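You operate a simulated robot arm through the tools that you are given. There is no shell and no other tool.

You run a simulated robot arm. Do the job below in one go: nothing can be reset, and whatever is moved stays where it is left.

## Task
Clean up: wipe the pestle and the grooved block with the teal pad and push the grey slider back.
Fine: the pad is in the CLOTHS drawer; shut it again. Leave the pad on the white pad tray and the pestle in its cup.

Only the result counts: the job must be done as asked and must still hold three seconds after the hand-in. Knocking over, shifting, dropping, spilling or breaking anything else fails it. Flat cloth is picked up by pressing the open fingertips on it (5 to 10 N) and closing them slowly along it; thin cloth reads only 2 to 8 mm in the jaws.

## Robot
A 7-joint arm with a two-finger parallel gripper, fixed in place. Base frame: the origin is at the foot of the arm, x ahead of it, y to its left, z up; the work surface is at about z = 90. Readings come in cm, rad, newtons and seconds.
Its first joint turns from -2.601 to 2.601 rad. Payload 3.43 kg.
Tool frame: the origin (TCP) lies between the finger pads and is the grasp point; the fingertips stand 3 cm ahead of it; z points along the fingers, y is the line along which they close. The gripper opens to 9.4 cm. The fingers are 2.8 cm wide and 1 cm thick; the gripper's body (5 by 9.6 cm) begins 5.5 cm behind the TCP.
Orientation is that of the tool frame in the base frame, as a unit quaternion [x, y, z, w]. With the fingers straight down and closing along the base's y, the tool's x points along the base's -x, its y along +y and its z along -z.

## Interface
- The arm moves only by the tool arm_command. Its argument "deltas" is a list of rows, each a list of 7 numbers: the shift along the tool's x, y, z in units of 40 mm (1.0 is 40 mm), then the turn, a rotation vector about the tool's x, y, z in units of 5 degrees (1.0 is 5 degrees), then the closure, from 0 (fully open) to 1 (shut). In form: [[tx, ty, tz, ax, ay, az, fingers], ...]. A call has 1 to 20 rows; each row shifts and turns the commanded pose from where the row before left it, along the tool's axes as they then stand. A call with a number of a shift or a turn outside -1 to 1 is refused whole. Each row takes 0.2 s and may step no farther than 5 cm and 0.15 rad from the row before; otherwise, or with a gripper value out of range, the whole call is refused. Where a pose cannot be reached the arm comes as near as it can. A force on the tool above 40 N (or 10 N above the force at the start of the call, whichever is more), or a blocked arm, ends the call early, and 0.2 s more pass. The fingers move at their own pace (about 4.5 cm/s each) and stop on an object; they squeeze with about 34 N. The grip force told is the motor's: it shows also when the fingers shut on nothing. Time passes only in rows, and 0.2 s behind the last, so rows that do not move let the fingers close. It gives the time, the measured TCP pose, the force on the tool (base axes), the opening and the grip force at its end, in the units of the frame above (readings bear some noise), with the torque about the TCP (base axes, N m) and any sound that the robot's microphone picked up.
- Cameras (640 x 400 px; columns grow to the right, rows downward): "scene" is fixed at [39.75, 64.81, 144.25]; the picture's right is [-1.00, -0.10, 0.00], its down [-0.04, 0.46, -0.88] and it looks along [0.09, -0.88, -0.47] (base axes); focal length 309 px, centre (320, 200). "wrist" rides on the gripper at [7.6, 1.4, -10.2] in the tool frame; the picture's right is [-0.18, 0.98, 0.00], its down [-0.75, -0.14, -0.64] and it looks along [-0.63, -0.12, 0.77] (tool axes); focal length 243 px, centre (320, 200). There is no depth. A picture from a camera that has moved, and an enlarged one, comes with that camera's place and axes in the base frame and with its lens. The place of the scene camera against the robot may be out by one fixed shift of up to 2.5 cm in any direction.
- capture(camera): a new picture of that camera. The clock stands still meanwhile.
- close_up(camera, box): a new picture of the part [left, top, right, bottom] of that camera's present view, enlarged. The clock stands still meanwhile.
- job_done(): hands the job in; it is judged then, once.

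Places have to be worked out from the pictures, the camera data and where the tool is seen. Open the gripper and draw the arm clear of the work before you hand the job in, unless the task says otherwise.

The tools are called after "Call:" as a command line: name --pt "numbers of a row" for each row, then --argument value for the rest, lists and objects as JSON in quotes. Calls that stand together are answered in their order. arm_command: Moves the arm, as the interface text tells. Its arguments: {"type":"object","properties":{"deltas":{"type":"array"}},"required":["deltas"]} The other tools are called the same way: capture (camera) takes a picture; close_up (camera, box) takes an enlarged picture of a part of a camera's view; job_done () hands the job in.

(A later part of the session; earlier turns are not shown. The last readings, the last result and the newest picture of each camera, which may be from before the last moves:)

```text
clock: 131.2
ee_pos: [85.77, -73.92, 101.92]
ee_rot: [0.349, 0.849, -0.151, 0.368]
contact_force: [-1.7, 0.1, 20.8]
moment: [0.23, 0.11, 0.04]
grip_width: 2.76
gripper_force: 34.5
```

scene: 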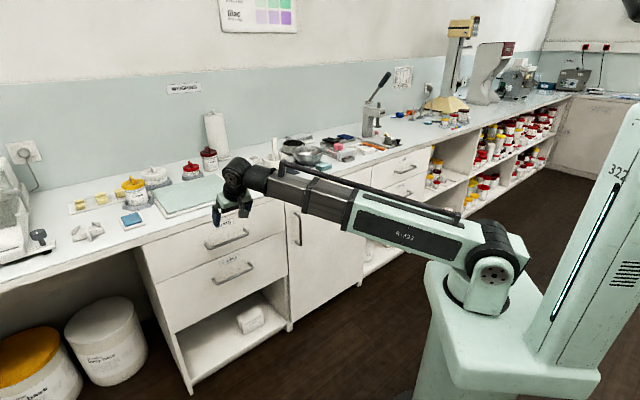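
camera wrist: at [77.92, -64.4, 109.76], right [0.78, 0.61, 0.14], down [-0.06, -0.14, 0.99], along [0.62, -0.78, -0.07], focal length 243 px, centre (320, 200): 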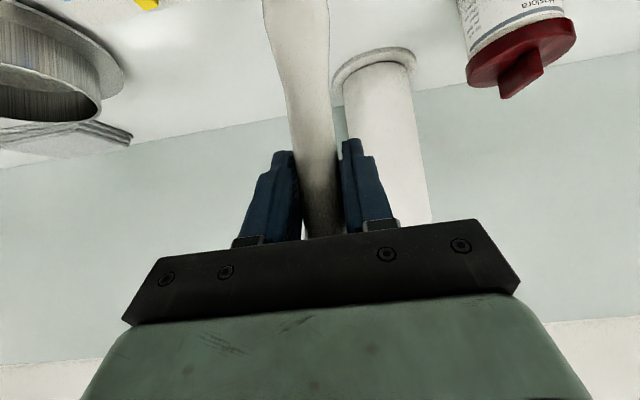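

The pestle has reached the cup floor (21 N). I'll ease off 1 mm, open the fingers and back away along the tool axis.

Call:
arm_command --pt "-0.018 0 -0.017 0 0 0 1" --pt "0 0 0 0 0 0 0.65" --pt "0 0 0 0 0 0 0.5" --pt "0 0 0 0 0 0 0.3" --pt "0 0 0 0 0 0 0.2" --pt "0 0 -0.4 0 0 0 0.2" --pt "0 0 -0.6 0 0 0 0.2" --pt "0 0 -0.8 0 0 0 0.2" --pt "0 0 -0.8 0 0 0 0.2"

Call:
capture --camera "wrist"

Call:
close_up --camera "scene" --box '[220, 110, 320, 190]'

```text
clock: 133.2
ee_pos: [80.42, -68.73, 108.92]
ee_rot: [0.349, 0.85, -0.149, 0.365]
contact_force: [0.1, 0.7, -0.4]
moment: [0.05, -0.02, 0.01]
grip_width: 7.52
gripper_force: 0.2
```

```text
taken
camera wrist: at [72.48, -58.94, 110.35], right [0.78, 0.61, 0.13], down [-0.06, -0.14, 0.99], along [0.62, -0.78, -0.07], focal length 243 px, centre (320, 200)
```

wrist: 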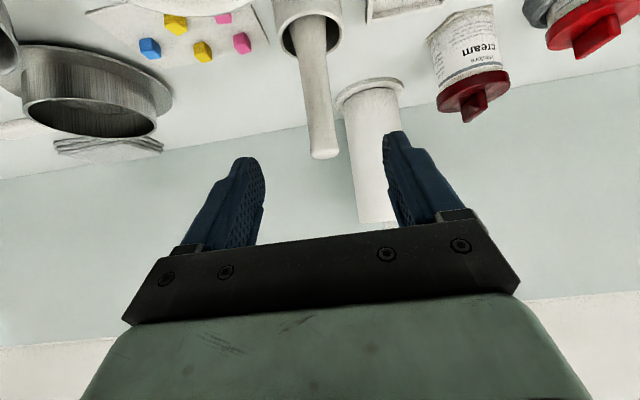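

```text
5.00 times, centred on (270, 150) of scene
camera zoom: at [39.75, 64.81, 144.25], right [-1.0, -0.1, 0.0], down [-0.04, 0.46, -0.88], along [0.09, -0.88, -0.47], focal length 1546 px, centre (570, 450)
```

zoom: 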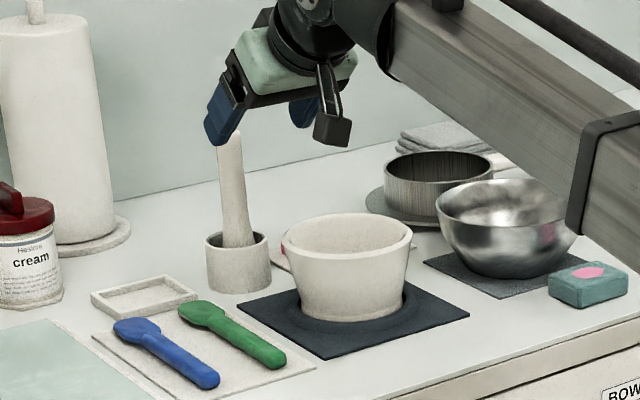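

The pestle stands in its cup. Next the gauge: I'll move over to view the slider and block closely.

Call:
arm_command --pt "0.5 0 -0.52 0 0 0 0" --pt "0.32 -0.94 -0.34 0 0 0 0" --pt "0.32 -0.94 -0.34 0 0 0 0" --pt "0.32 -0.94 -0.34 0 0 0 0" --pt "0.32 -0.94 -0.34 0 0 0 0" --pt "0.32 -0.94 -0.34 0 0 0 0" --pt "0.32 -0.94 -0.34 0 0 0 0" --pt "0.32 -0.94 -0.34 0 0 0 0" --pt "0.32 -0.94 -0.34 0 0 0 0" --pt "0.32 -0.94 -0.34 0 0 0 0" --pt "0.32 -0.94 -0.34 0 0 0 0" --pt "0.32 -0.94 -0.34 0 0 0 0" --pt "0 0 0 0 1 0 0" --pt "0 0 0 0 1 0 0" --pt "0 0 0 0 1 0 0"

Call:
capture --camera "wrist"

Call:
close_up --camera "wrist" --box '[230, 0, 410, 170]'

```text
clock: 136.4
ee_pos: [34.76, -81.59, 108.83]
ee_rot: [0.365, 0.89, -0.102, 0.253]
contact_force: [-0.3, 0.7, 0.6]
moment: [-0.01, -0.01, 0.02]
grip_width: 9.43
gripper_force: 0.1
```

```text
taken
camera wrist: at [27.43, -72.45, 113.52], right [0.8, 0.59, 0.1], down [0.12, -0.32, 0.94], along [0.59, -0.74, -0.32], focal length 243 px, centre (320, 200)
```

wrist: 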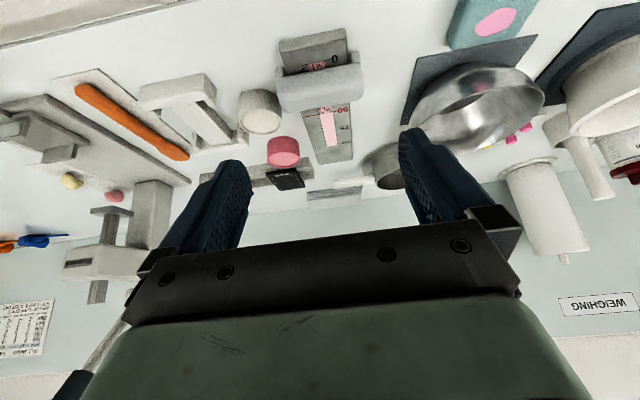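

```text
2.35 times, centred on (320, 85) of wrist
camera zoom: at [27.43, -72.45, 113.52], right [0.8, 0.59, 0.1], down [0.12, -0.32, 0.94], along [0.59, -0.74, -0.32], focal length 571 px, centre (320, 471)
```

zoom: 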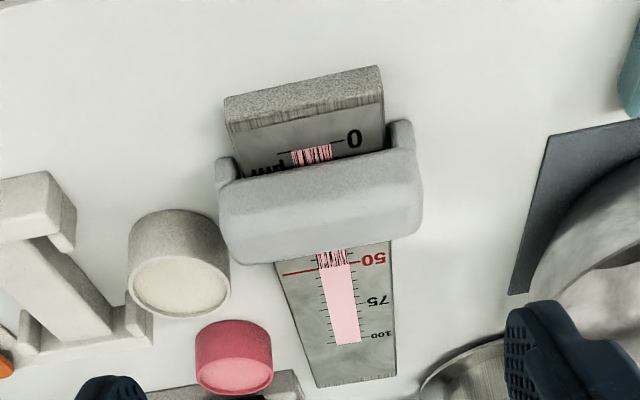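

The slider spans roughly depth 90–93.5 at the 0 end; the groove's 100 end is at depth ≈106.5 and the block's far end at ≈112. I'll zoom in from the scene camera to gauge the slider's height.

Call:
close_up --camera "scene" --box '[315, 130, 365, 165]'

Call:
close_up --camera "wrist" --box '[265, 20, 375, 120]'

```text
11.43 times, centred on (340, 148) of scene
camera zoom: at [39.75, 64.81, 144.25], right [-1.0, -0.1, 0.0], down [-0.04, 0.46, -0.88], along [0.09, -0.88, -0.47], focal length 3534 px, centre (91, 800)
```

zoom: 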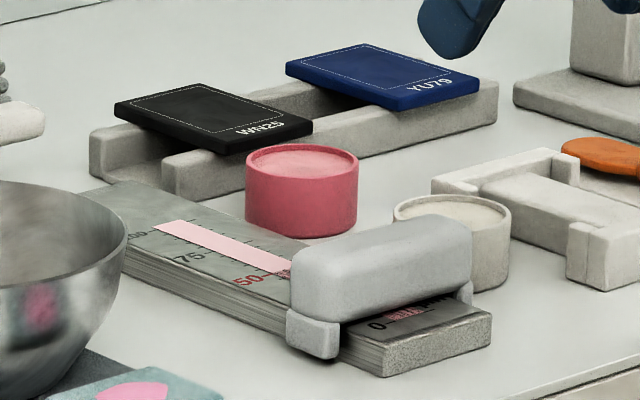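

```text
4.00 times, centred on (320, 70) of wrist
camera zoom: at [27.43, -72.45, 113.52], right [0.8, 0.59, 0.1], down [0.12, -0.32, 0.94], along [0.59, -0.74, -0.32], focal length 970 px, centre (320, 720)
```

zoom: 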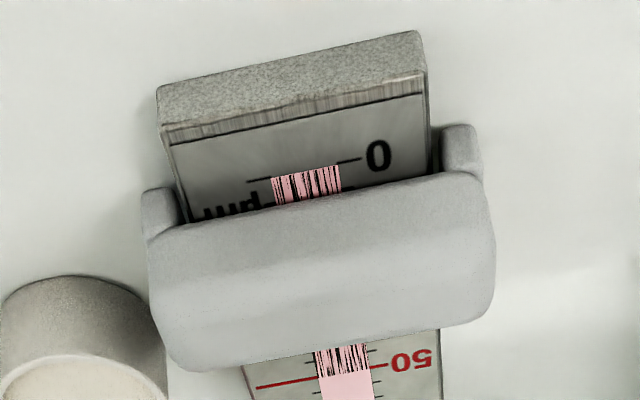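

The pad itself can push the slider ahead while wiping the groove, since a 45° fingertip would scrape the block. I'll move to look at the pad for a 45° regrasp.

Call:
arm_command --pt "0.3 0.85 -0.18 0 0 0 0" --pt "0.3 0.85 -0.18 0 0 0 0" --pt "0.3 0.85 -0.18 0 0 0 0" --pt "0.1 0.85 -0.06 0 0 0 0" --pt "0 0.8 0 0 0 0 0"

Call:
capture --camera "wrist"

Call:
close_up --camera "wrist" --box '[250, 30, 400, 160]'

```text
clock: 137.6
ee_pos: [43.05, -66.57, 108.81]
ee_rot: [0.365, 0.89, -0.103, 0.252]
contact_force: [0.4, -0.1, 0.5]
moment: [0.0, 0.01, 0.02]
grip_width: 9.41
gripper_force: 0.0
```

```text
taken
camera wrist: at [35.63, -57.32, 113.48], right [0.8, 0.59, 0.1], down [0.12, -0.32, 0.94], along [0.59, -0.74, -0.32], focal length 243 px, centre (320, 200)
```

wrist: 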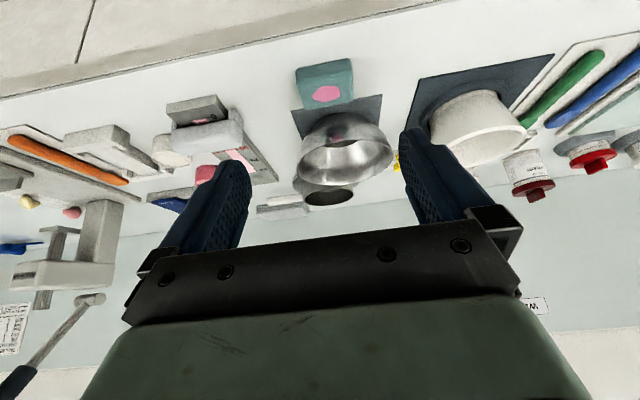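

```text
3.08 times, centred on (325, 95) of wrist
camera zoom: at [35.63, -57.32, 113.48], right [0.8, 0.59, 0.1], down [0.12, -0.32, 0.94], along [0.59, -0.74, -0.32], focal length 746 px, centre (305, 523)
```

zoom: 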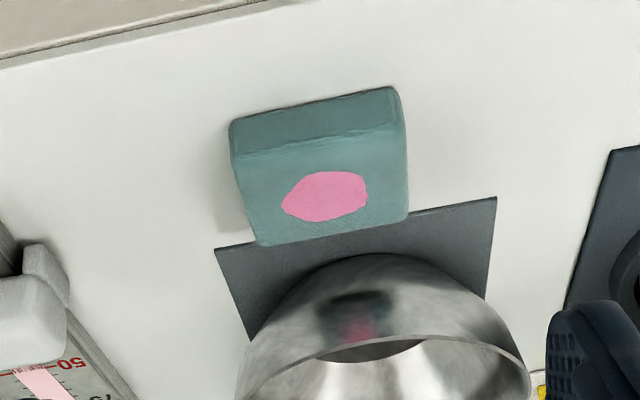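

The pad sits at about (51.6,-74.2), still square. I'll tilt to 45°, move over it and descend partway.

Call:
arm_command --pt "0 0 0 0 -1 0 0" --pt "0 0 0 0 -1 0 0" --pt "0 0 0 0 -0.7 0 0" --pt "-0.454 0.04 0.457 0 0 0 0" --pt "-0.454 0.04 0.457 0 0 0 0" --pt "-0.454 0.04 0.457 0 0 0 0" --pt "-0.454 0.03 0.457 0 0 0 0" --pt "0.53 0 0.53 0 0 0 0" --pt "0.53 0 0.53 0 0 0 0" --pt "0.4 0 0.4 0 0 0 0"

Call:
capture --camera "wrist"

Call:
close_up --camera "scene" --box '[300, 120, 380, 180]'

```text
clock: 139.8
ee_pos: [50.85, -73.16, 100.6]
ee_rot: [0.351, 0.854, -0.145, 0.354]
contact_force: [-0.9, 0.3, -0.9]
moment: [0.03, 0.04, 0.01]
grip_width: 9.39
gripper_force: 0.0
```

```text
taken
camera wrist: at [42.97, -63.32, 102.33], right [0.78, 0.61, 0.13], down [-0.04, -0.16, 0.99], along [0.62, -0.78, -0.1], focal length 243 px, centre (320, 200)
```

wrist: 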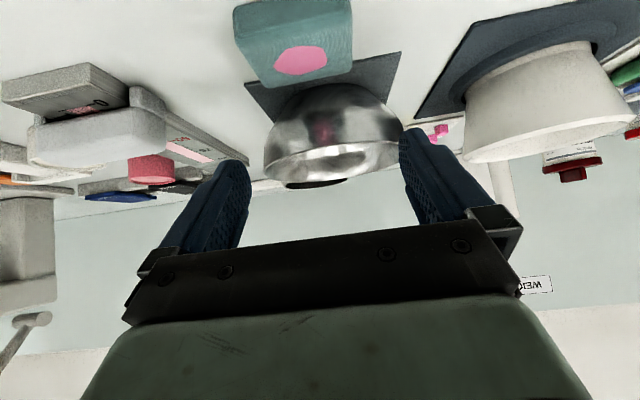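

```text
6.67 times, centred on (340, 150) of scene
camera zoom: at [39.75, 64.81, 144.25], right [-1.0, -0.1, 0.0], down [-0.04, 0.46, -0.88], along [0.09, -0.88, -0.47], focal length 2062 px, centre (187, 533)
```

zoom: 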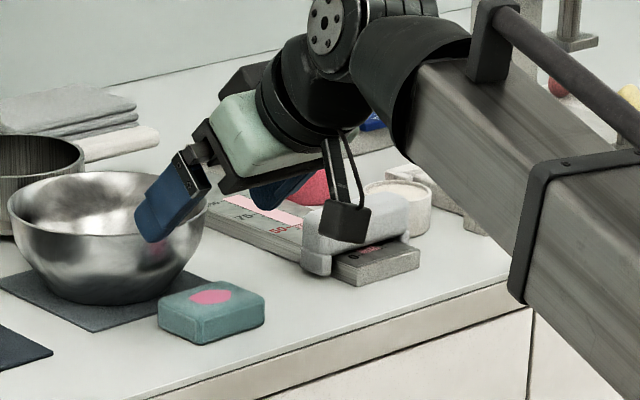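

Position over the pad matches the calculation. I'll descend to z≈93.6, where the finger corners are ~5 mm above the bench.

Call:
arm_command --pt "0.36 0 0.36 0 0 0 0" --pt "0.36 0 0.36 0 0 0 0" --pt "0.3 0 0.3 0 0 0 0" --pt "0.21 0 0.21 0 0 0 0" --pt "0 0 0 0 0 0 0"

Call:
capture --camera "wrist"

Call:
close_up --camera "scene" --box '[310, 135, 370, 180]'

```text
clock: 141.0
ee_pos: [50.93, -73.33, 93.74]
ee_rot: [0.351, 0.854, -0.145, 0.355]
contact_force: [0.4, 0.4, -0.4]
moment: [0.01, 0.01, 0.0]
grip_width: 9.43
gripper_force: 0.0
```

```text
taken
camera wrist: at [43.04, -63.52, 95.43], right [0.78, 0.61, 0.13], down [-0.04, -0.16, 0.99], along [0.62, -0.78, -0.1], focal length 243 px, centre (320, 200)
```

wrist: 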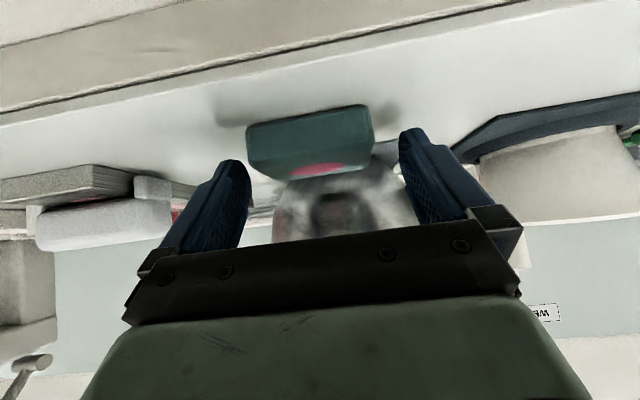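

```text
8.89 times, centred on (340, 158) of scene
camera zoom: at [39.75, 64.81, 144.25], right [-1.0, -0.1, 0.0], down [-0.04, 0.46, -0.88], along [0.09, -0.88, -0.47], focal length 2749 px, centre (142, 578)
```

zoom: 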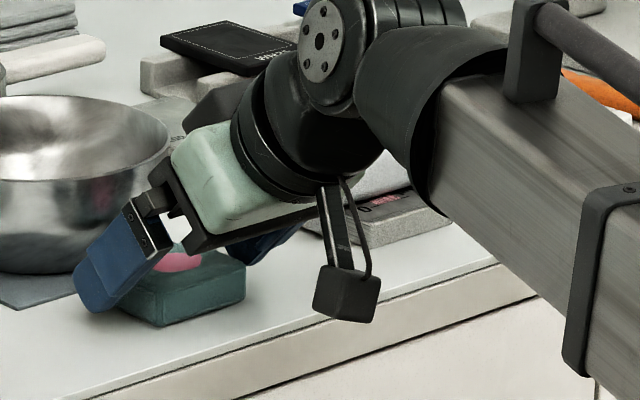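

The fingers straddle the pad near the bench. I'll close on it.

Call:
arm_command --pt "0 0 0 0 0 0 0.2" --pt "0 0 0 0 0 0 0.3" --pt "0 0 0 0 0 0 0.4" --pt "0 0 0 0 0 0 0.6" --pt "0 0 0 0 0 0 0.6" --pt "0 0 0 0 0 0 0.6"

Call:
capture --camera "wrist"

Call:
close_up --camera "scene" --box '[310, 135, 370, 180]'

```text
clock: 142.4
ee_pos: [50.93, -73.26, 93.7]
ee_rot: [0.351, 0.854, -0.145, 0.354]
contact_force: [-0.3, -0.5, 2.2]
moment: [-0.05, 0.03, -0.04]
grip_width: 6.34
gripper_force: 34.2
```

```text
taken
camera wrist: at [43.04, -63.51, 95.46], right [0.78, 0.61, 0.13], down [-0.04, -0.16, 0.99], along [0.62, -0.78, -0.1], focal length 243 px, centre (320, 200)
```

wrist: 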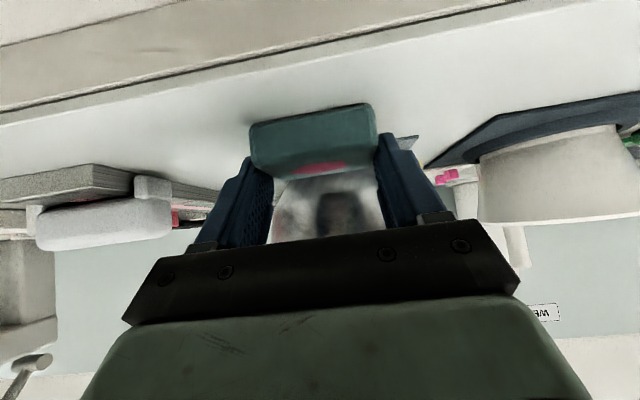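

```text
8.89 times, centred on (340, 158) of scene
camera zoom: at [39.75, 64.81, 144.25], right [-1.0, -0.1, 0.0], down [-0.04, 0.46, -0.88], along [0.09, -0.88, -0.47], focal length 2749 px, centre (142, 578)
```

zoom: 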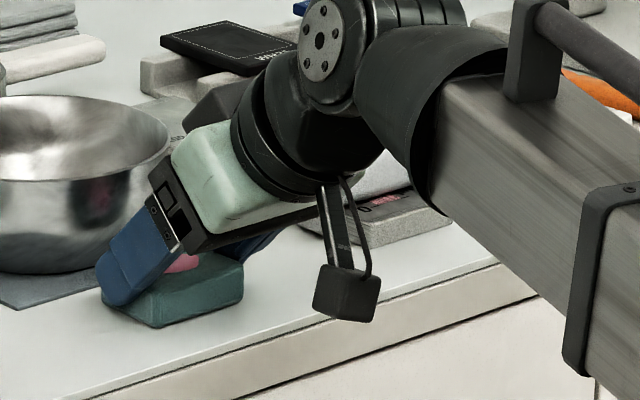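

Gripped (6.34 cm, 34 N). I'll lift and check that the pad stays level.

Call:
arm_command --pt "-0.2 0 -0.2 0 0 0 0.6" --pt "-0.35 0 -0.35 0 0 0 0.6" --pt "-0.5 0 -0.5 0 0 0 0.6" --pt "-0.5 0 -0.5 0 0 0 0.6" --pt "0 0 0 0 0 0 0.6"

Call:
capture --camera "wrist"

Call:
close_up --camera "scene" --box '[300, 120, 380, 180]'

```text
clock: 143.6
ee_pos: [51.05, -73.17, 102.28]
ee_rot: [0.351, 0.854, -0.145, 0.355]
contact_force: [0.0, 0.1, -0.4]
moment: [0.04, -0.01, -0.02]
grip_width: 6.34
gripper_force: 34.2
```

```text
taken
camera wrist: at [43.02, -63.59, 104.1], right [0.78, 0.61, 0.13], down [-0.04, -0.16, 0.99], along [0.62, -0.78, -0.1], focal length 243 px, centre (320, 200)
```

wrist: 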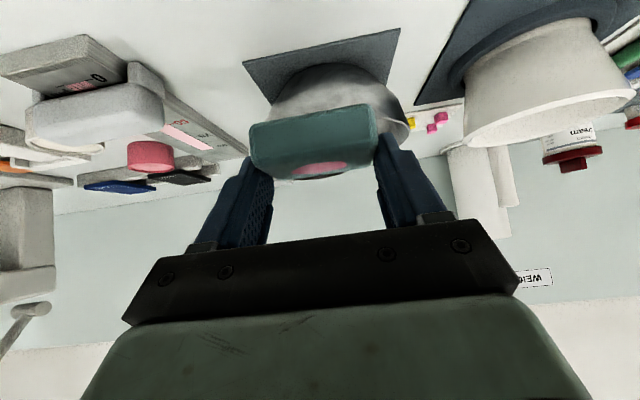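

```text
6.67 times, centred on (340, 150) of scene
camera zoom: at [39.75, 64.81, 144.25], right [-1.0, -0.1, 0.0], down [-0.04, 0.46, -0.88], along [0.09, -0.88, -0.47], focal length 2062 px, centre (187, 533)
```

zoom: 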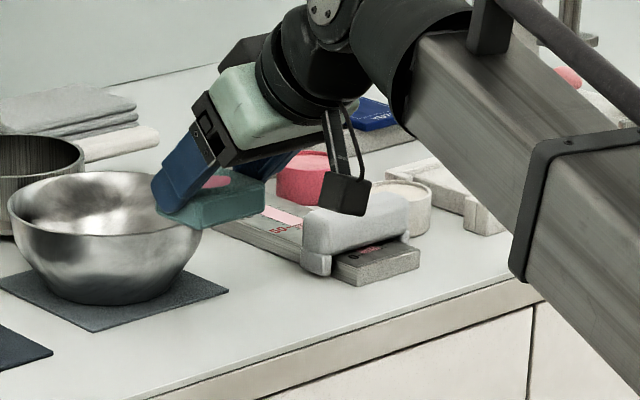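

The pad is held level. The jars beside the gauge look close to the slider's left end, so before pushing I'll get a view straight along that side to check clearance.

Call:
arm_command --pt "-0.68 0 -0.68 0 0 0 0.6" --pt "-0.68 0 -0.68 0 0 0 0.6" --pt "0 -0.98 0 0 0 0 0.6" --pt "0 -0.98 0 0 0 0 0.6" --pt "0 -0.98 0 0 0 0 0.6" --pt "0 -0.98 0 0 0 0 0.6" --pt "0 -0.98 0 0 0 0 0.6" --pt "0 -0.98 0 0 0 0 0.6" --pt "0 0 0 0 1 0 0.6" --pt "0 0 0 0 1 0 0.6" --pt "0 0 0 0 1 0 0.6" --pt "0 0 0 0 1 0 0.6" --pt "0 0 0 0 1 0 0.6"

Call:
capture --camera "wrist"

Call:
close_up --camera "wrist" --box '[220, 0, 440, 140]'

```text
clock: 146.4
ee_pos: [34.51, -89.76, 110.01]
ee_rot: [0.373, 0.912, -0.065, 0.161]
contact_force: [-0.3, 0.5, -0.2]
moment: [0.0, 0.01, 0.03]
grip_width: 6.33
gripper_force: 33.3
```

```text
taken
camera wrist: at [27.92, -81.61, 116.95], right [0.81, 0.58, 0.06], down [0.25, -0.45, 0.86], along [0.53, -0.68, -0.51], focal length 243 px, centre (320, 200)
```

wrist: 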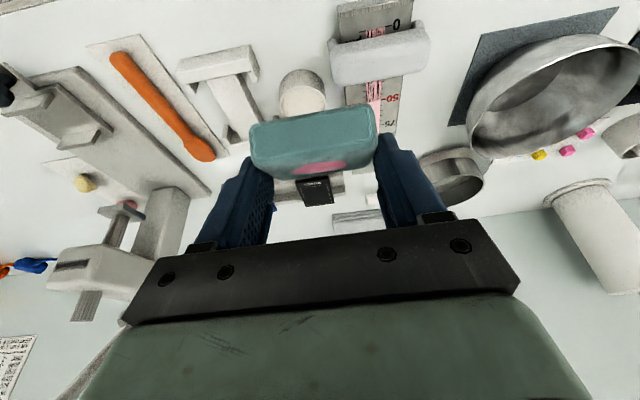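

```text
2.86 times, centred on (330, 70) of wrist
camera zoom: at [27.92, -81.61, 116.95], right [0.81, 0.58, 0.06], down [0.25, -0.45, 0.86], along [0.53, -0.68, -0.51], focal length 693 px, centre (291, 571)
```

zoom: 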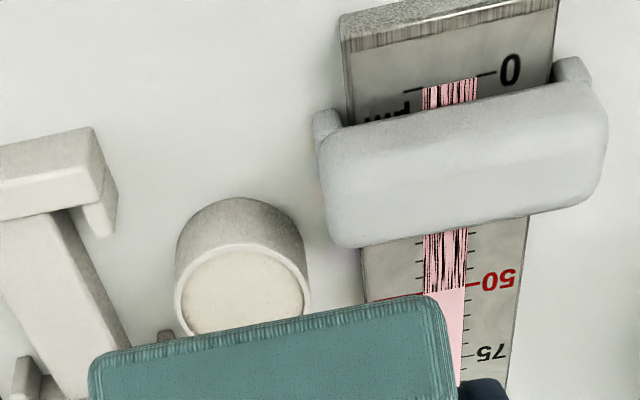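

The jars' edges are ~1 cm clear of the slider's end, so it can pass. The groove's at s≈-32.9, its 0 mark at depth 90, and the slider's inward face at ≈90.7. I'll restore the 45° tilt and position the pad just in front of the slider, above the block.

Call:
arm_command --pt "0 0 0 0 -1 0 0.6" --pt "0 0 0 0 -1 0 0.6" --pt "0 0 0 0 -1 0 0.6" --pt "0 0 0 0 -1 0 0.6" --pt "0 0 0 0 -1 0 0.6" --pt "0.15 0.51 -0.15 0 0 0 0.6" --pt "0.15 0.51 -0.15 0 0 0 0.6" --pt "0 0.51 0 0 0 0 0.6" --pt "0.53 0 0.53 0 0 0 0.6" --pt "0.53 0 0.53 0 0 0 0.6" --pt "0.53 0 0.53 0 0 0 0.6" --pt "0 0 0 0 0 0 0.6"

Call:
capture --camera "wrist"

Call:
close_up --camera "scene" --box '[315, 115, 375, 165]'

```text
clock: 149.0
ee_pos: [37.68, -84.55, 100.92]
ee_rot: [0.35, 0.855, -0.145, 0.354]
contact_force: [-0.1, 0.7, 0.7]
moment: [0.02, -0.02, -0.02]
grip_width: 6.34
gripper_force: 34.6
```

```text
taken
camera wrist: at [29.66, -74.75, 102.71], right [0.78, 0.61, 0.13], down [-0.04, -0.16, 0.99], along [0.62, -0.78, -0.1], focal length 243 px, centre (320, 200)
```

wrist: 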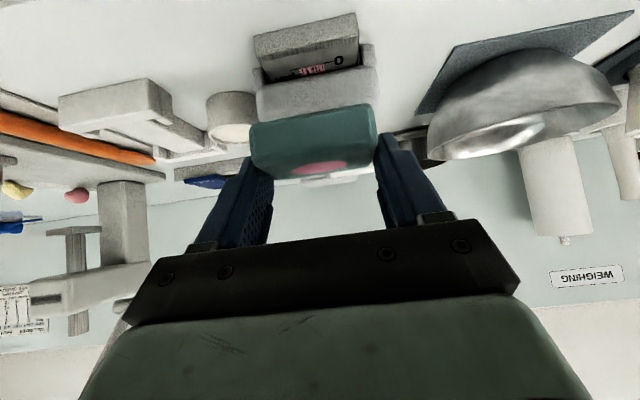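

```text
8.00 times, centred on (345, 140) of scene
camera zoom: at [39.75, 64.81, 144.25], right [-1.0, -0.1, 0.0], down [-0.04, 0.46, -0.88], along [0.09, -0.88, -0.47], focal length 2474 px, centre (120, 680)
```

zoom: 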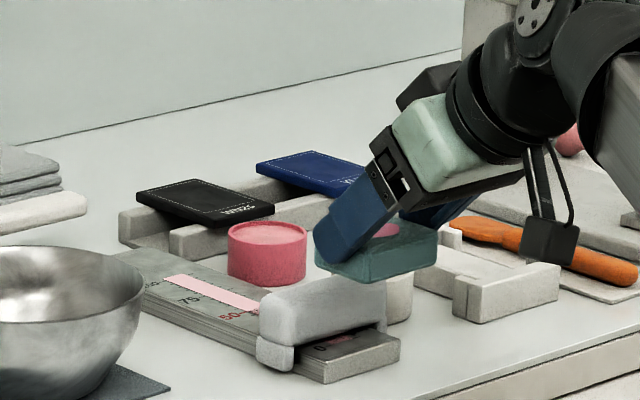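

The pad hovers just in front of the slider. I'll lower it to just above the block top, keeping a small gap to the slider.

Call:
arm_command --pt "0.05 0.05 -0.05 0 0 0 0.6" --pt "0.3 0 0.3 0 0 0 0.6" --pt "0.3 0 0.3 0 0 0 0.6" --pt "0.2 0 0.2 0 0 0 0.6" --pt "0 0 0 0 0 0 0.6"

Call:
capture --camera "wrist"

Call:
close_up --camera "scene" --box '[325, 130, 375, 165]'

```text
clock: 150.2
ee_pos: [37.46, -84.13, 96.52]
ee_rot: [0.351, 0.855, -0.145, 0.354]
contact_force: [-0.3, 0.6, 0.0]
moment: [0.03, 0.01, 0.04]
grip_width: 6.34
gripper_force: 34.1
```

```text
taken
camera wrist: at [29.5, -74.36, 98.27], right [0.78, 0.61, 0.13], down [-0.04, -0.16, 0.99], along [0.62, -0.78, -0.1], focal length 243 px, centre (320, 200)
```

wrist: 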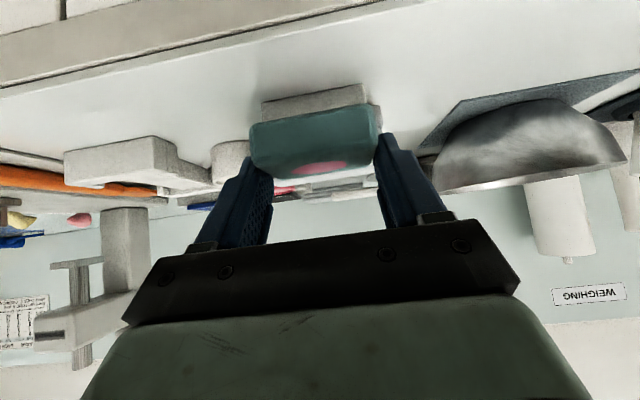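

```text
11.43 times, centred on (350, 148) of scene
camera zoom: at [39.75, 64.81, 144.25], right [-1.0, -0.1, 0.0], down [-0.04, 0.46, -0.88], along [0.09, -0.88, -0.47], focal length 3534 px, centre (-23, 800)
```

zoom: 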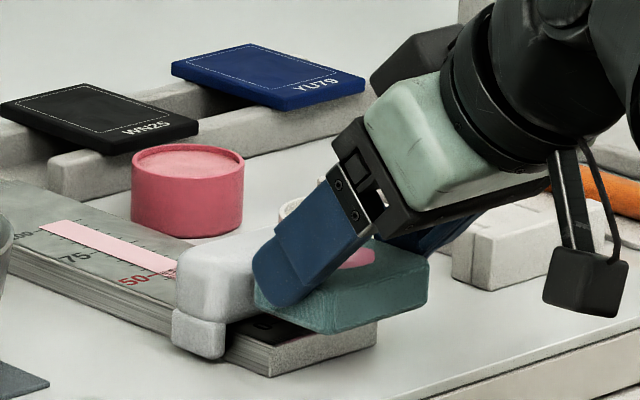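

The pad is about a centimetre above the block top. I'll feel down in small steps.

Call:
arm_command --pt "0.05 0 0.05 0 0 0 0.6" --pt "0.05 0 0.05 0 0 0 0.6" --pt "0.036 0 0.036 0 0 0 0.6" --pt "0 0 0 0 0 0 0.6"

```text
clock: 151.2
ee_pos: [37.45, -84.17, 95.72]
ee_rot: [0.35, 0.855, -0.144, 0.354]
contact_force: [0.3, -0.7, -0.9]
moment: [0.03, -0.03, -0.02]
grip_width: 6.31
gripper_force: 34.1
```

No contact yet at z=95.72. Continuing in 2 mm steps.

Call:
arm_command --pt "0.036 0 0.036 0 0 0 0.6" --pt "0.036 0 0.036 0 0 0 0.6" --pt "0 0 0 0 0 0 0.6"

```text
clock: 152.0
ee_pos: [37.57, -84.16, 95.41]
ee_rot: [0.351, 0.855, -0.145, 0.354]
contact_force: [-0.3, -0.4, -0.5]
moment: [-0.04, 0.0, 0.02]
grip_width: 6.31
gripper_force: 34.3
```

Still free at z=95.41; another two steps.

Call:
arm_command --pt "0.03 0 0.03 0 0 0 0.6" --pt "0.03 0 0.03 0 0 0 0.6" --pt "0 0 0 0 0 0 0.6"

Call:
close_up --camera "scene" --box '[325, 130, 375, 165]'

```text
clock: 152.8
ee_pos: [37.47, -84.07, 95.16]
ee_rot: [0.351, 0.854, -0.146, 0.356]
contact_force: [-4.0, 3.3, 28.5]
moment: [-0.38, -0.35, -0.04]
grip_width: 6.32
gripper_force: 34.1
```

```text
11.43 times, centred on (350, 148) of scene
camera zoom: at [39.75, 64.81, 144.25], right [-1.0, -0.1, 0.0], down [-0.04, 0.46, -0.88], along [0.09, -0.88, -0.47], focal length 3534 px, centre (-23, 800)
```

zoom: 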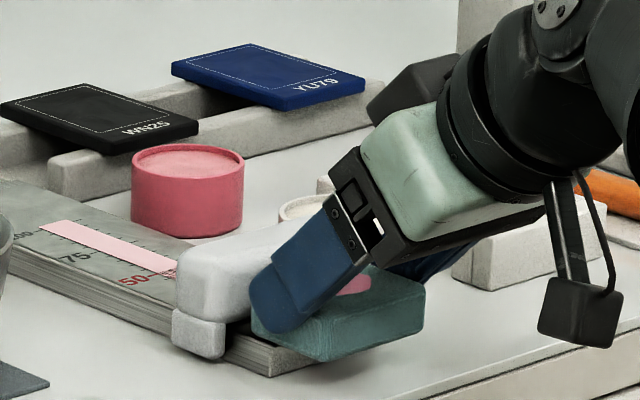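

Contact with the block top at z=95.16 (28 N). I'll lighten it to about 10 N and start pushing outward, wiping and moving the slider ahead.

Call:
arm_command --pt "-0.013 0 -0.013 0 0 0 0.6" --pt "0 0 0 0 0 0 0.6"

```text
clock: 153.4
ee_pos: [37.56, -84.23, 95.34]
ee_rot: [0.35, 0.854, -0.144, 0.356]
contact_force: [0.0, -2.3, 24.4]
moment: [-0.5, -0.39, -0.04]
grip_width: 6.36
gripper_force: 33.6
```

Still 24 N; I'll lighten a little more.

Call:
arm_command --pt "-0.015 0 -0.015 0 0 0 0.6" --pt "0 0 0 0 0 0 0.6"

```text
clock: 154.0
ee_pos: [37.63, -84.03, 95.19]
ee_rot: [0.351, 0.854, -0.145, 0.355]
contact_force: [0.1, -4.4, 17.8]
moment: [-0.53, -0.34, -0.08]
grip_width: 6.35
gripper_force: 34.4
```

17.8 N now. One more small relief, then the first 4–5 cm of the push.

Call:
arm_command --pt "-0.012 0 -0.012 0 0 0 0.6" --pt "-0.14 0 0.14 0 0 0 0.6" --pt "-0.14 0 0.14 0 0 0 0.6" --pt "-0.17 0 0.17 0 0 0 0.6" --pt "-0.17 0 0.17 0 0 0 0.6" --pt "-0.17 0 0.17 0 0 0 0.6" --pt "0 0 0 0 0 0 0.6"

Call:
close_up --camera "scene" --box '[315, 125, 375, 165]'

Call:
capture --camera "wrist"

```text
clock: 155.6
ee_pos: [40.68, -87.33, 95.26]
ee_rot: [0.351, 0.854, -0.146, 0.355]
contact_force: [-2.6, 6.1, 12.6]
moment: [0.31, 0.26, -0.05]
grip_width: 6.31
gripper_force: 33.7
```

```text
10.00 times, centred on (345, 145) of scene
camera zoom: at [39.75, 64.81, 144.25], right [-1.0, -0.1, 0.0], down [-0.04, 0.46, -0.88], along [0.09, -0.88, -0.47], focal length 3092 px, centre (70, 750)
```

zoom: 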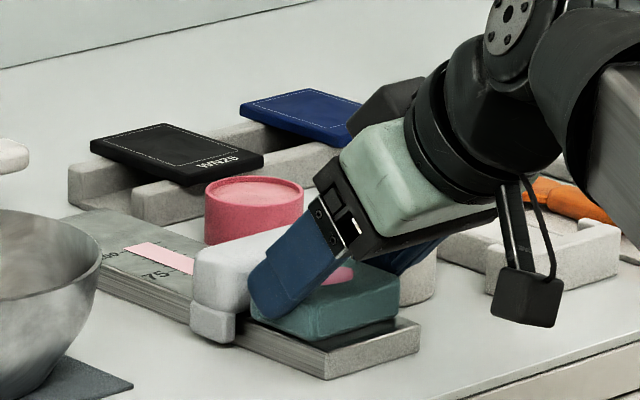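

```text
taken
camera wrist: at [32.76, -77.53, 97.01], right [0.78, 0.61, 0.13], down [-0.05, -0.16, 0.99], along [0.62, -0.78, -0.09], focal length 243 px, centre (320, 200)
```

wrist: 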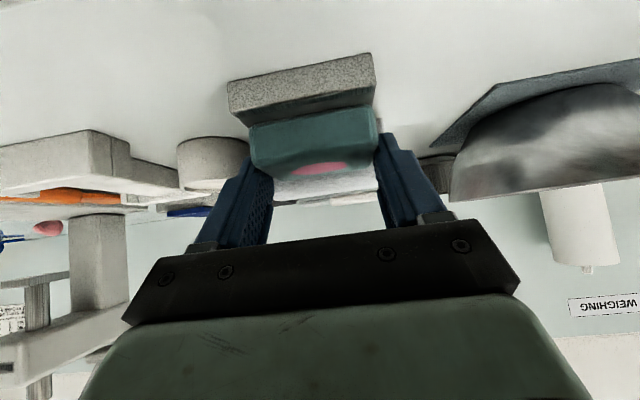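

The slider moves with the pad and the block hasn't budged; normal force is ~13 N. Continuing outward.

Call:
arm_command --pt "-0.17 0 0.17 0 0 0 0.6" --pt "-0.17 0 0.17 0 0 0 0.6" --pt "-0.17 0 0.17 0 0 0 0.6" --pt "-0.17 0 0.17 0 0 0 0.6" --pt "-0.17 0 0.17 0 0 0 0.6" --pt "0 0 0 0 0 0 0.6"

Call:
close_up --camera "scene" --box '[315, 125, 375, 165]'

```text
clock: 157.0
ee_pos: [44.05, -90.55, 95.3]
ee_rot: [0.351, 0.854, -0.144, 0.355]
contact_force: [-4.9, 0.4, 7.8]
moment: [0.06, 0.22, -0.05]
grip_width: 6.36
gripper_force: 33.7
```

```text
10.00 times, centred on (345, 145) of scene
camera zoom: at [39.75, 64.81, 144.25], right [-1.0, -0.1, 0.0], down [-0.04, 0.46, -0.88], along [0.09, -0.88, -0.47], focal length 3092 px, centre (70, 750)
```

zoom: 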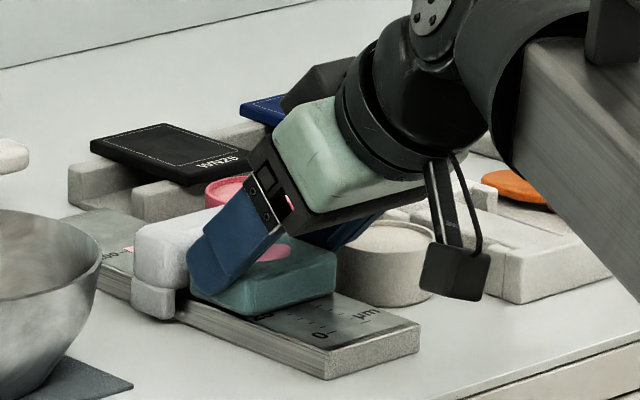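

The groove behind the pad is coming up clean and the slider is now at mid-block. Continuing.

Call:
arm_command --pt "-0.17 0 0.17 0 0 0 0.6" --pt "-0.17 0 0.17 0 0 0 0.6" --pt "-0.17 0 0.17 0 0 0 0.6" --pt "-0.17 0 0.17 0 0 0 0.6" --pt "-0.17 0 0.17 0 0 0 0.6" --pt "0 0 0 0 0 0 0.6"

Call:
close_up --camera "scene" --box '[305, 120, 365, 160]'

Call:
capture --camera "wrist"

```text
clock: 158.4
ee_pos: [47.49, -93.93, 95.25]
ee_rot: [0.351, 0.855, -0.144, 0.355]
contact_force: [0.0, 0.1, 3.3]
moment: [0.08, 0.07, -0.01]
grip_width: 6.34
gripper_force: 34.0
```

```text
10.00 times, centred on (335, 140) of scene
camera zoom: at [39.75, 64.81, 144.25], right [-1.0, -0.1, 0.0], down [-0.04, 0.46, -0.88], along [0.09, -0.88, -0.47], focal length 3092 px, centre (170, 800)
```

zoom: 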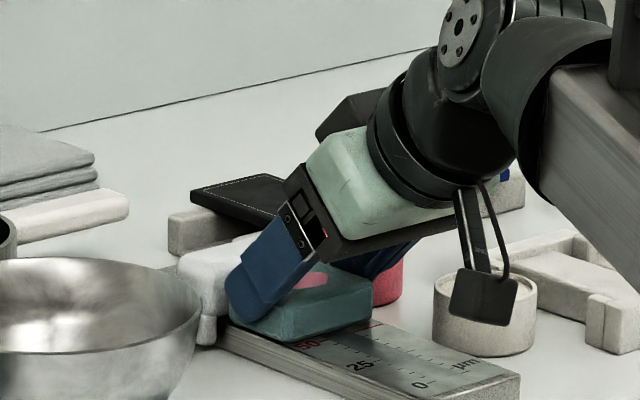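

```text
taken
camera wrist: at [39.61, -84.26, 97.03], right [0.78, 0.61, 0.13], down [-0.04, -0.16, 0.99], along [0.62, -0.78, -0.09], focal length 243 px, centre (320, 200)
```

wrist: 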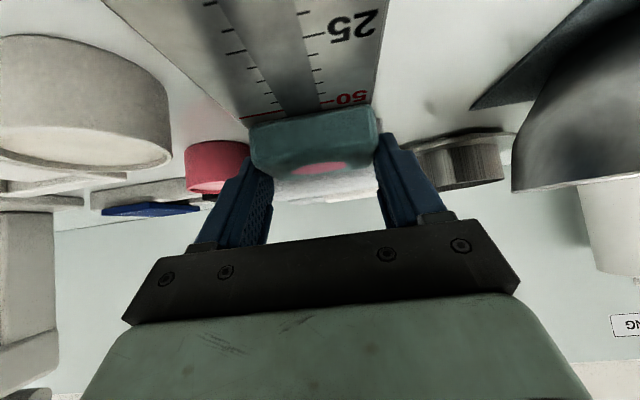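

0–50 is clean. The force is light now, so I'll press a touch more and push the last ~4 cm to bring the slider past the 100 mark.

Call:
arm_command --pt "-0.162 0 0.178 0 0 0 0.6" --pt "-0.17 0 0.17 0 0 0 0.6" --pt "-0.17 0 0.17 0 0 0 0.6" --pt "-0.17 0 0.17 0 0 0 0.6" --pt "-0.05 0 0.05 0 0 0 0.6" --pt "0 0 0 0 0 0 0.6"

Call:
close_up --camera "scene" --box '[305, 120, 365, 160]'

Call:
capture --camera "wrist"

```text
clock: 159.8
ee_pos: [50.45, -96.76, 95.31]
ee_rot: [0.351, 0.854, -0.145, 0.355]
contact_force: [-0.9, -0.3, 2.6]
moment: [0.0, 0.06, 0.0]
grip_width: 6.35
gripper_force: 33.9
```

```text
10.00 times, centred on (335, 140) of scene
camera zoom: at [39.75, 64.81, 144.25], right [-1.0, -0.1, 0.0], down [-0.04, 0.46, -0.88], along [0.09, -0.88, -0.47], focal length 3092 px, centre (170, 800)
```

zoom: 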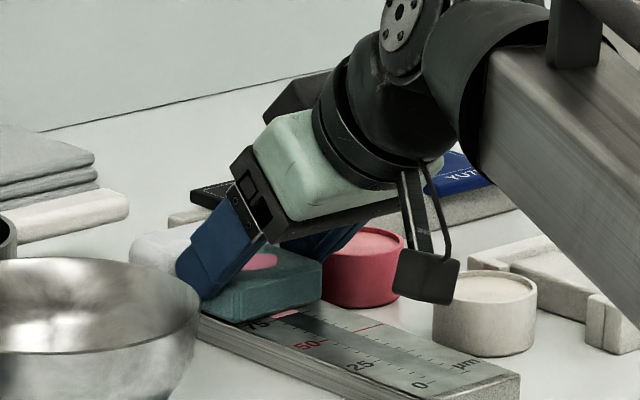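

```text
taken
camera wrist: at [42.51, -87.14, 97.05], right [0.78, 0.61, 0.13], down [-0.04, -0.16, 0.99], along [0.62, -0.78, -0.1], focal length 243 px, centre (320, 200)
```

wrist: 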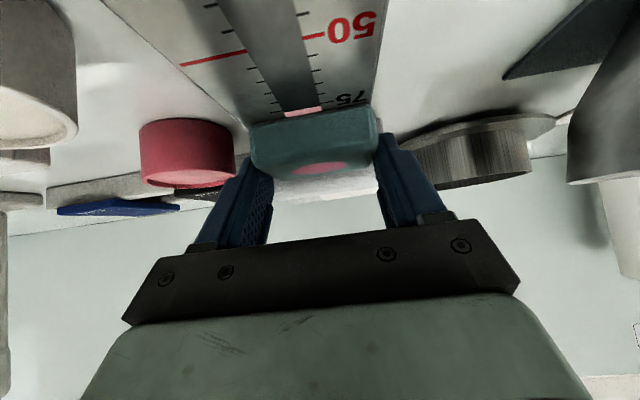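

Some pink remains around 70–75 where the pressure got light. I'll press down a bit more and wipe back and forth over 60–100.

Call:
arm_command --pt "0.012 0 0.012 0 0 0 0.6" --pt "0 0 0 0 0 0 0.6"

```text
clock: 160.4
ee_pos: [50.52, -96.87, 95.27]
ee_rot: [0.351, 0.854, -0.145, 0.355]
contact_force: [-0.7, -0.1, 7.5]
moment: [0.01, 0.07, -0.04]
grip_width: 6.34
gripper_force: 34.5
```

7.5 N here. I'll stroke inward 7 cm and back outward with slightly more pressure.

Call:
arm_command --pt "0.006 0 0.006 0 0 0 0.6" --pt "0.17 0 -0.17 0 0 0 0.6" --pt "0.17 0 -0.17 0 0 0 0.6" --pt "0.17 0 -0.17 0 0 0 0.6" --pt "0.17 0 -0.17 0 0 0 0.6" --pt "0.17 0 -0.17 0 0 0 0.6" --pt "0.17 0 -0.17 0 0 0 0.6" --pt "0.17 0 -0.17 0 0 0 0.6" --pt "0 0 0 0 0 0 0.6"

Call:
close_up --camera "scene" --box '[305, 120, 365, 160]'

Call:
capture --camera "wrist"

```text
clock: 162.4
ee_pos: [45.6, -92.16, 95.25]
ee_rot: [0.351, 0.854, -0.146, 0.356]
contact_force: [9.6, -8.1, 24.7]
moment: [-0.18, -0.28, -0.04]
grip_width: 6.36
gripper_force: 33.8
```

```text
10.00 times, centred on (335, 140) of scene
camera zoom: at [39.75, 64.81, 144.25], right [-1.0, -0.1, 0.0], down [-0.04, 0.46, -0.88], along [0.09, -0.88, -0.47], focal length 3092 px, centre (170, 800)
```

zoom: 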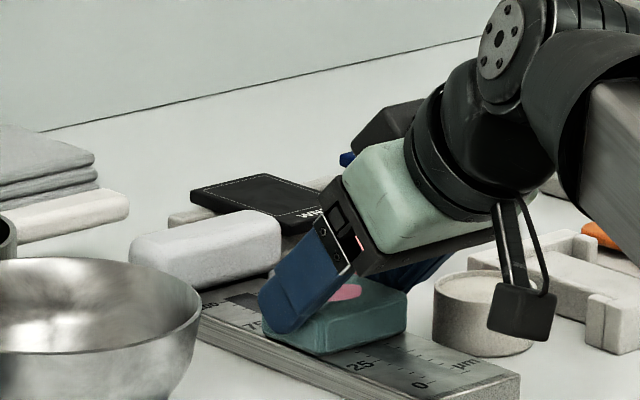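

```text
taken
camera wrist: at [37.71, -82.42, 96.95], right [0.78, 0.61, 0.13], down [-0.05, -0.15, 0.99], along [0.62, -0.78, -0.09], focal length 243 px, centre (320, 200)
```

wrist: 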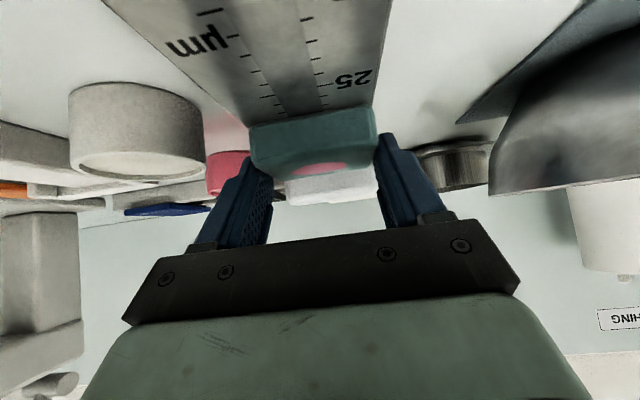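

The 75–100 stretch now looks clean. I'll do one more full outward pass over it with slightly less pressure.

Call:
arm_command --pt "-0.006 0 -0.006 0 0 0 0.6" --pt "-0.17 0 0.17 0 0 0 0.6" --pt "-0.17 0 0.17 0 0 0 0.6" --pt "-0.17 0 0.17 0 0 0 0.6" --pt "-0.17 0 0.17 0 0 0 0.6" --pt "-0.17 0 0.17 0 0 0 0.6" --pt "-0.17 0 0.17 0 0 0 0.6" --pt "0 0 0 0 0 0 0.6"

Call:
close_up --camera "scene" --box '[305, 120, 365, 160]'

Call:
capture --camera "wrist"

```text
clock: 164.2
ee_pos: [49.73, -95.98, 95.19]
ee_rot: [0.352, 0.854, -0.146, 0.355]
contact_force: [-10.2, 8.0, 24.2]
moment: [0.2, 0.34, -0.02]
grip_width: 6.34
gripper_force: 34.0
```

```text
10.00 times, centred on (335, 140) of scene
camera zoom: at [39.75, 64.81, 144.25], right [-1.0, -0.1, 0.0], down [-0.04, 0.46, -0.88], along [0.09, -0.88, -0.47], focal length 3092 px, centre (170, 800)
```

zoom: 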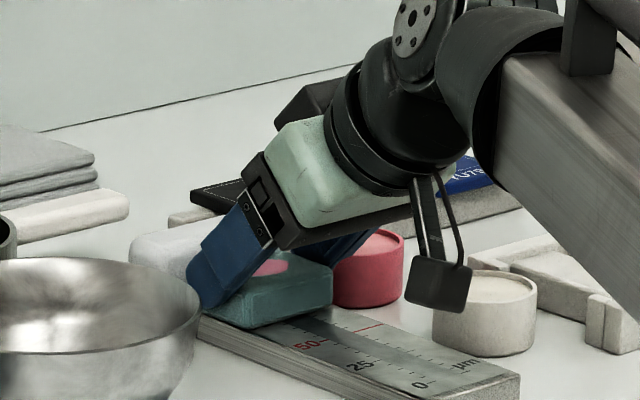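

```text
taken
camera wrist: at [41.87, -86.3, 96.96], right [0.78, 0.61, 0.13], down [-0.05, -0.15, 0.99], along [0.62, -0.78, -0.09], focal length 243 px, centre (320, 200)
```

wrist: 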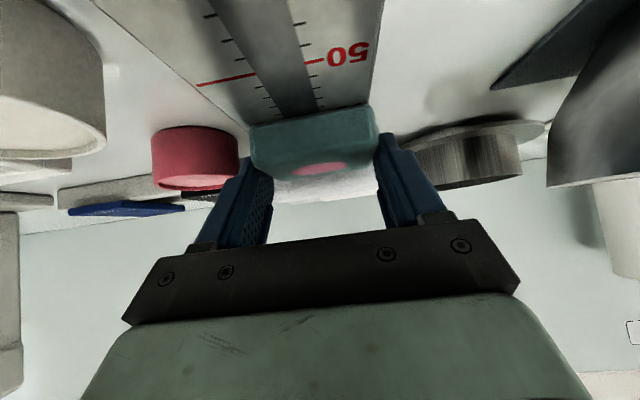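

Everything visible is clean. I'll lift off straight up, back away and take a good look at the whole groove and the slider's position.

Call:
arm_command --pt "-0.2 0 -0.2 0 0 0 0.6" --pt "-0.4 0 -0.4 0 0 0 0.6" --pt "-0.5 0 -0.5 0 0 0 0.6" --pt "-0.5 0 -0.5 0 0 0 0.6" --pt "-0.5 0 -0.5 0 0 0 0.6" --pt "0.3 -0.2 -0.9 0 0 0 0.6" --pt "0.3 -0.2 -0.9 0 0 0 0.6" --pt "0.5 -0.2 -0.5 0 0 0 0.6" --pt "0 0 0 0 1 0 0.6" --pt "0 0 0 0 1 0 0.6" --pt "0 0 0 0 1 0 0.6" --pt "0 0 0 0 1 0 0.6"

Call:
capture --camera "wrist"

Call:
close_up --camera "wrist" --box '[250, 0, 450, 130]'

Call:
close_up --camera "scene" --box '[305, 120, 365, 165]'

```text
clock: 166.8
ee_pos: [41.11, -91.07, 110.43]
ee_rot: [0.371, 0.903, -0.08, 0.2]
contact_force: [0.3, -0.4, -0.1]
moment: [0.0, -0.01, -0.02]
grip_width: 6.35
gripper_force: 34.3
```

```text
taken
camera wrist: at [34.28, -82.38, 116.38], right [0.81, 0.58, 0.08], down [0.19, -0.39, 0.9], along [0.55, -0.71, -0.43], focal length 243 px, centre (320, 200)
```

wrist: 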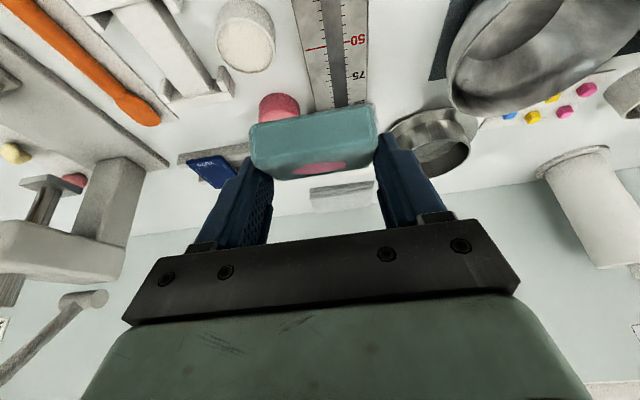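

```text
3.08 times, centred on (350, 65) of wrist
camera zoom: at [34.28, -82.38, 116.38], right [0.81, 0.58, 0.08], down [0.19, -0.39, 0.9], along [0.55, -0.71, -0.43], focal length 746 px, centre (228, 615)
```

zoom: 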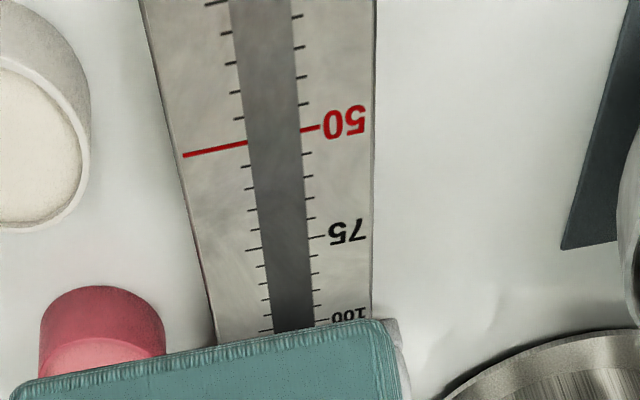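

```text
8.89 times, centred on (335, 142) of scene
camera zoom: at [39.75, 64.81, 144.25], right [-1.0, -0.1, 0.0], down [-0.04, 0.46, -0.88], along [0.09, -0.88, -0.47], focal length 2749 px, centre (187, 711)
```

zoom: 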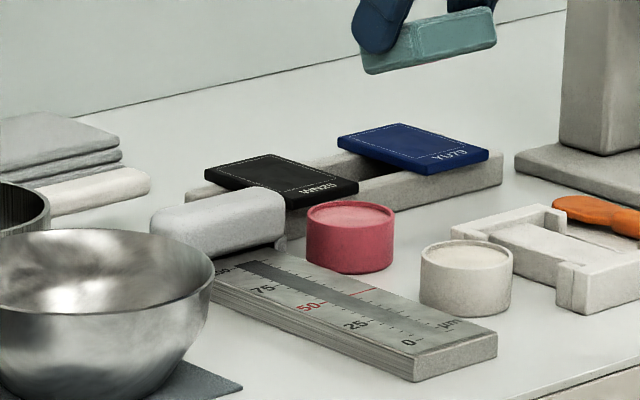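

The whole groove is clean and the block hasn't moved. The slider sits just past the 100 mark, about 1.6 cm short of the block's far end; I'll nudge it ~1 cm further back with the pad so it is clearly at the end. First re-approach.

Call:
arm_command --pt "0 0 0 0 -1 0 0.6" --pt "0 0 0 0 -1 0 0.6" --pt "0 0 0 0 -1 0 0.6" --pt "0 0 0 0 -1 0 0.6" --pt "-0.575 0.29 0.58 0 0 0 0.6" --pt "-0.575 0.29 0.58 0 0 0 0.6" --pt "0.49 0 0.49 0 0 0 0.6" --pt "0.49 0 0.49 0 0 0 0.6" --pt "0.49 0 0.49 0 0 0 0.6" --pt "0.49 0 0.49 0 0 0 0.6" --pt "0.4 0 0.4 0 0 0 0.6" --pt "0 0 0 0 0 0 0.6"

Call:
close_up --camera "scene" --box '[305, 120, 365, 165]'

Call:
capture --camera "wrist"

```text
clock: 169.4
ee_pos: [47.44, -94.15, 96.98]
ee_rot: [0.351, 0.855, -0.145, 0.355]
contact_force: [0.7, -0.2, -0.4]
moment: [0.0, 0.0, 0.0]
grip_width: 6.34
gripper_force: 33.7
```

```text
8.89 times, centred on (335, 142) of scene
camera zoom: at [39.75, 64.81, 144.25], right [-1.0, -0.1, 0.0], down [-0.04, 0.46, -0.88], along [0.09, -0.88, -0.47], focal length 2749 px, centre (187, 711)
```

zoom: 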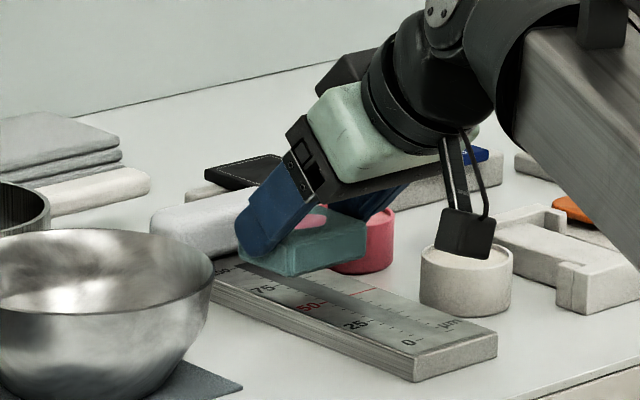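

```text
taken
camera wrist: at [39.68, -84.41, 98.73], right [0.78, 0.61, 0.13], down [-0.04, -0.16, 0.99], along [0.62, -0.78, -0.1], focal length 243 px, centre (320, 200)
```

wrist: 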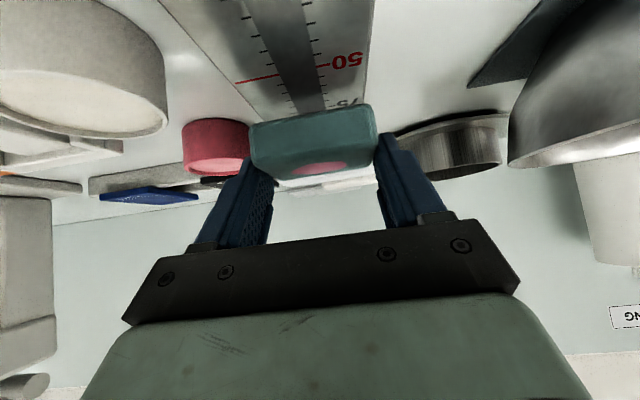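

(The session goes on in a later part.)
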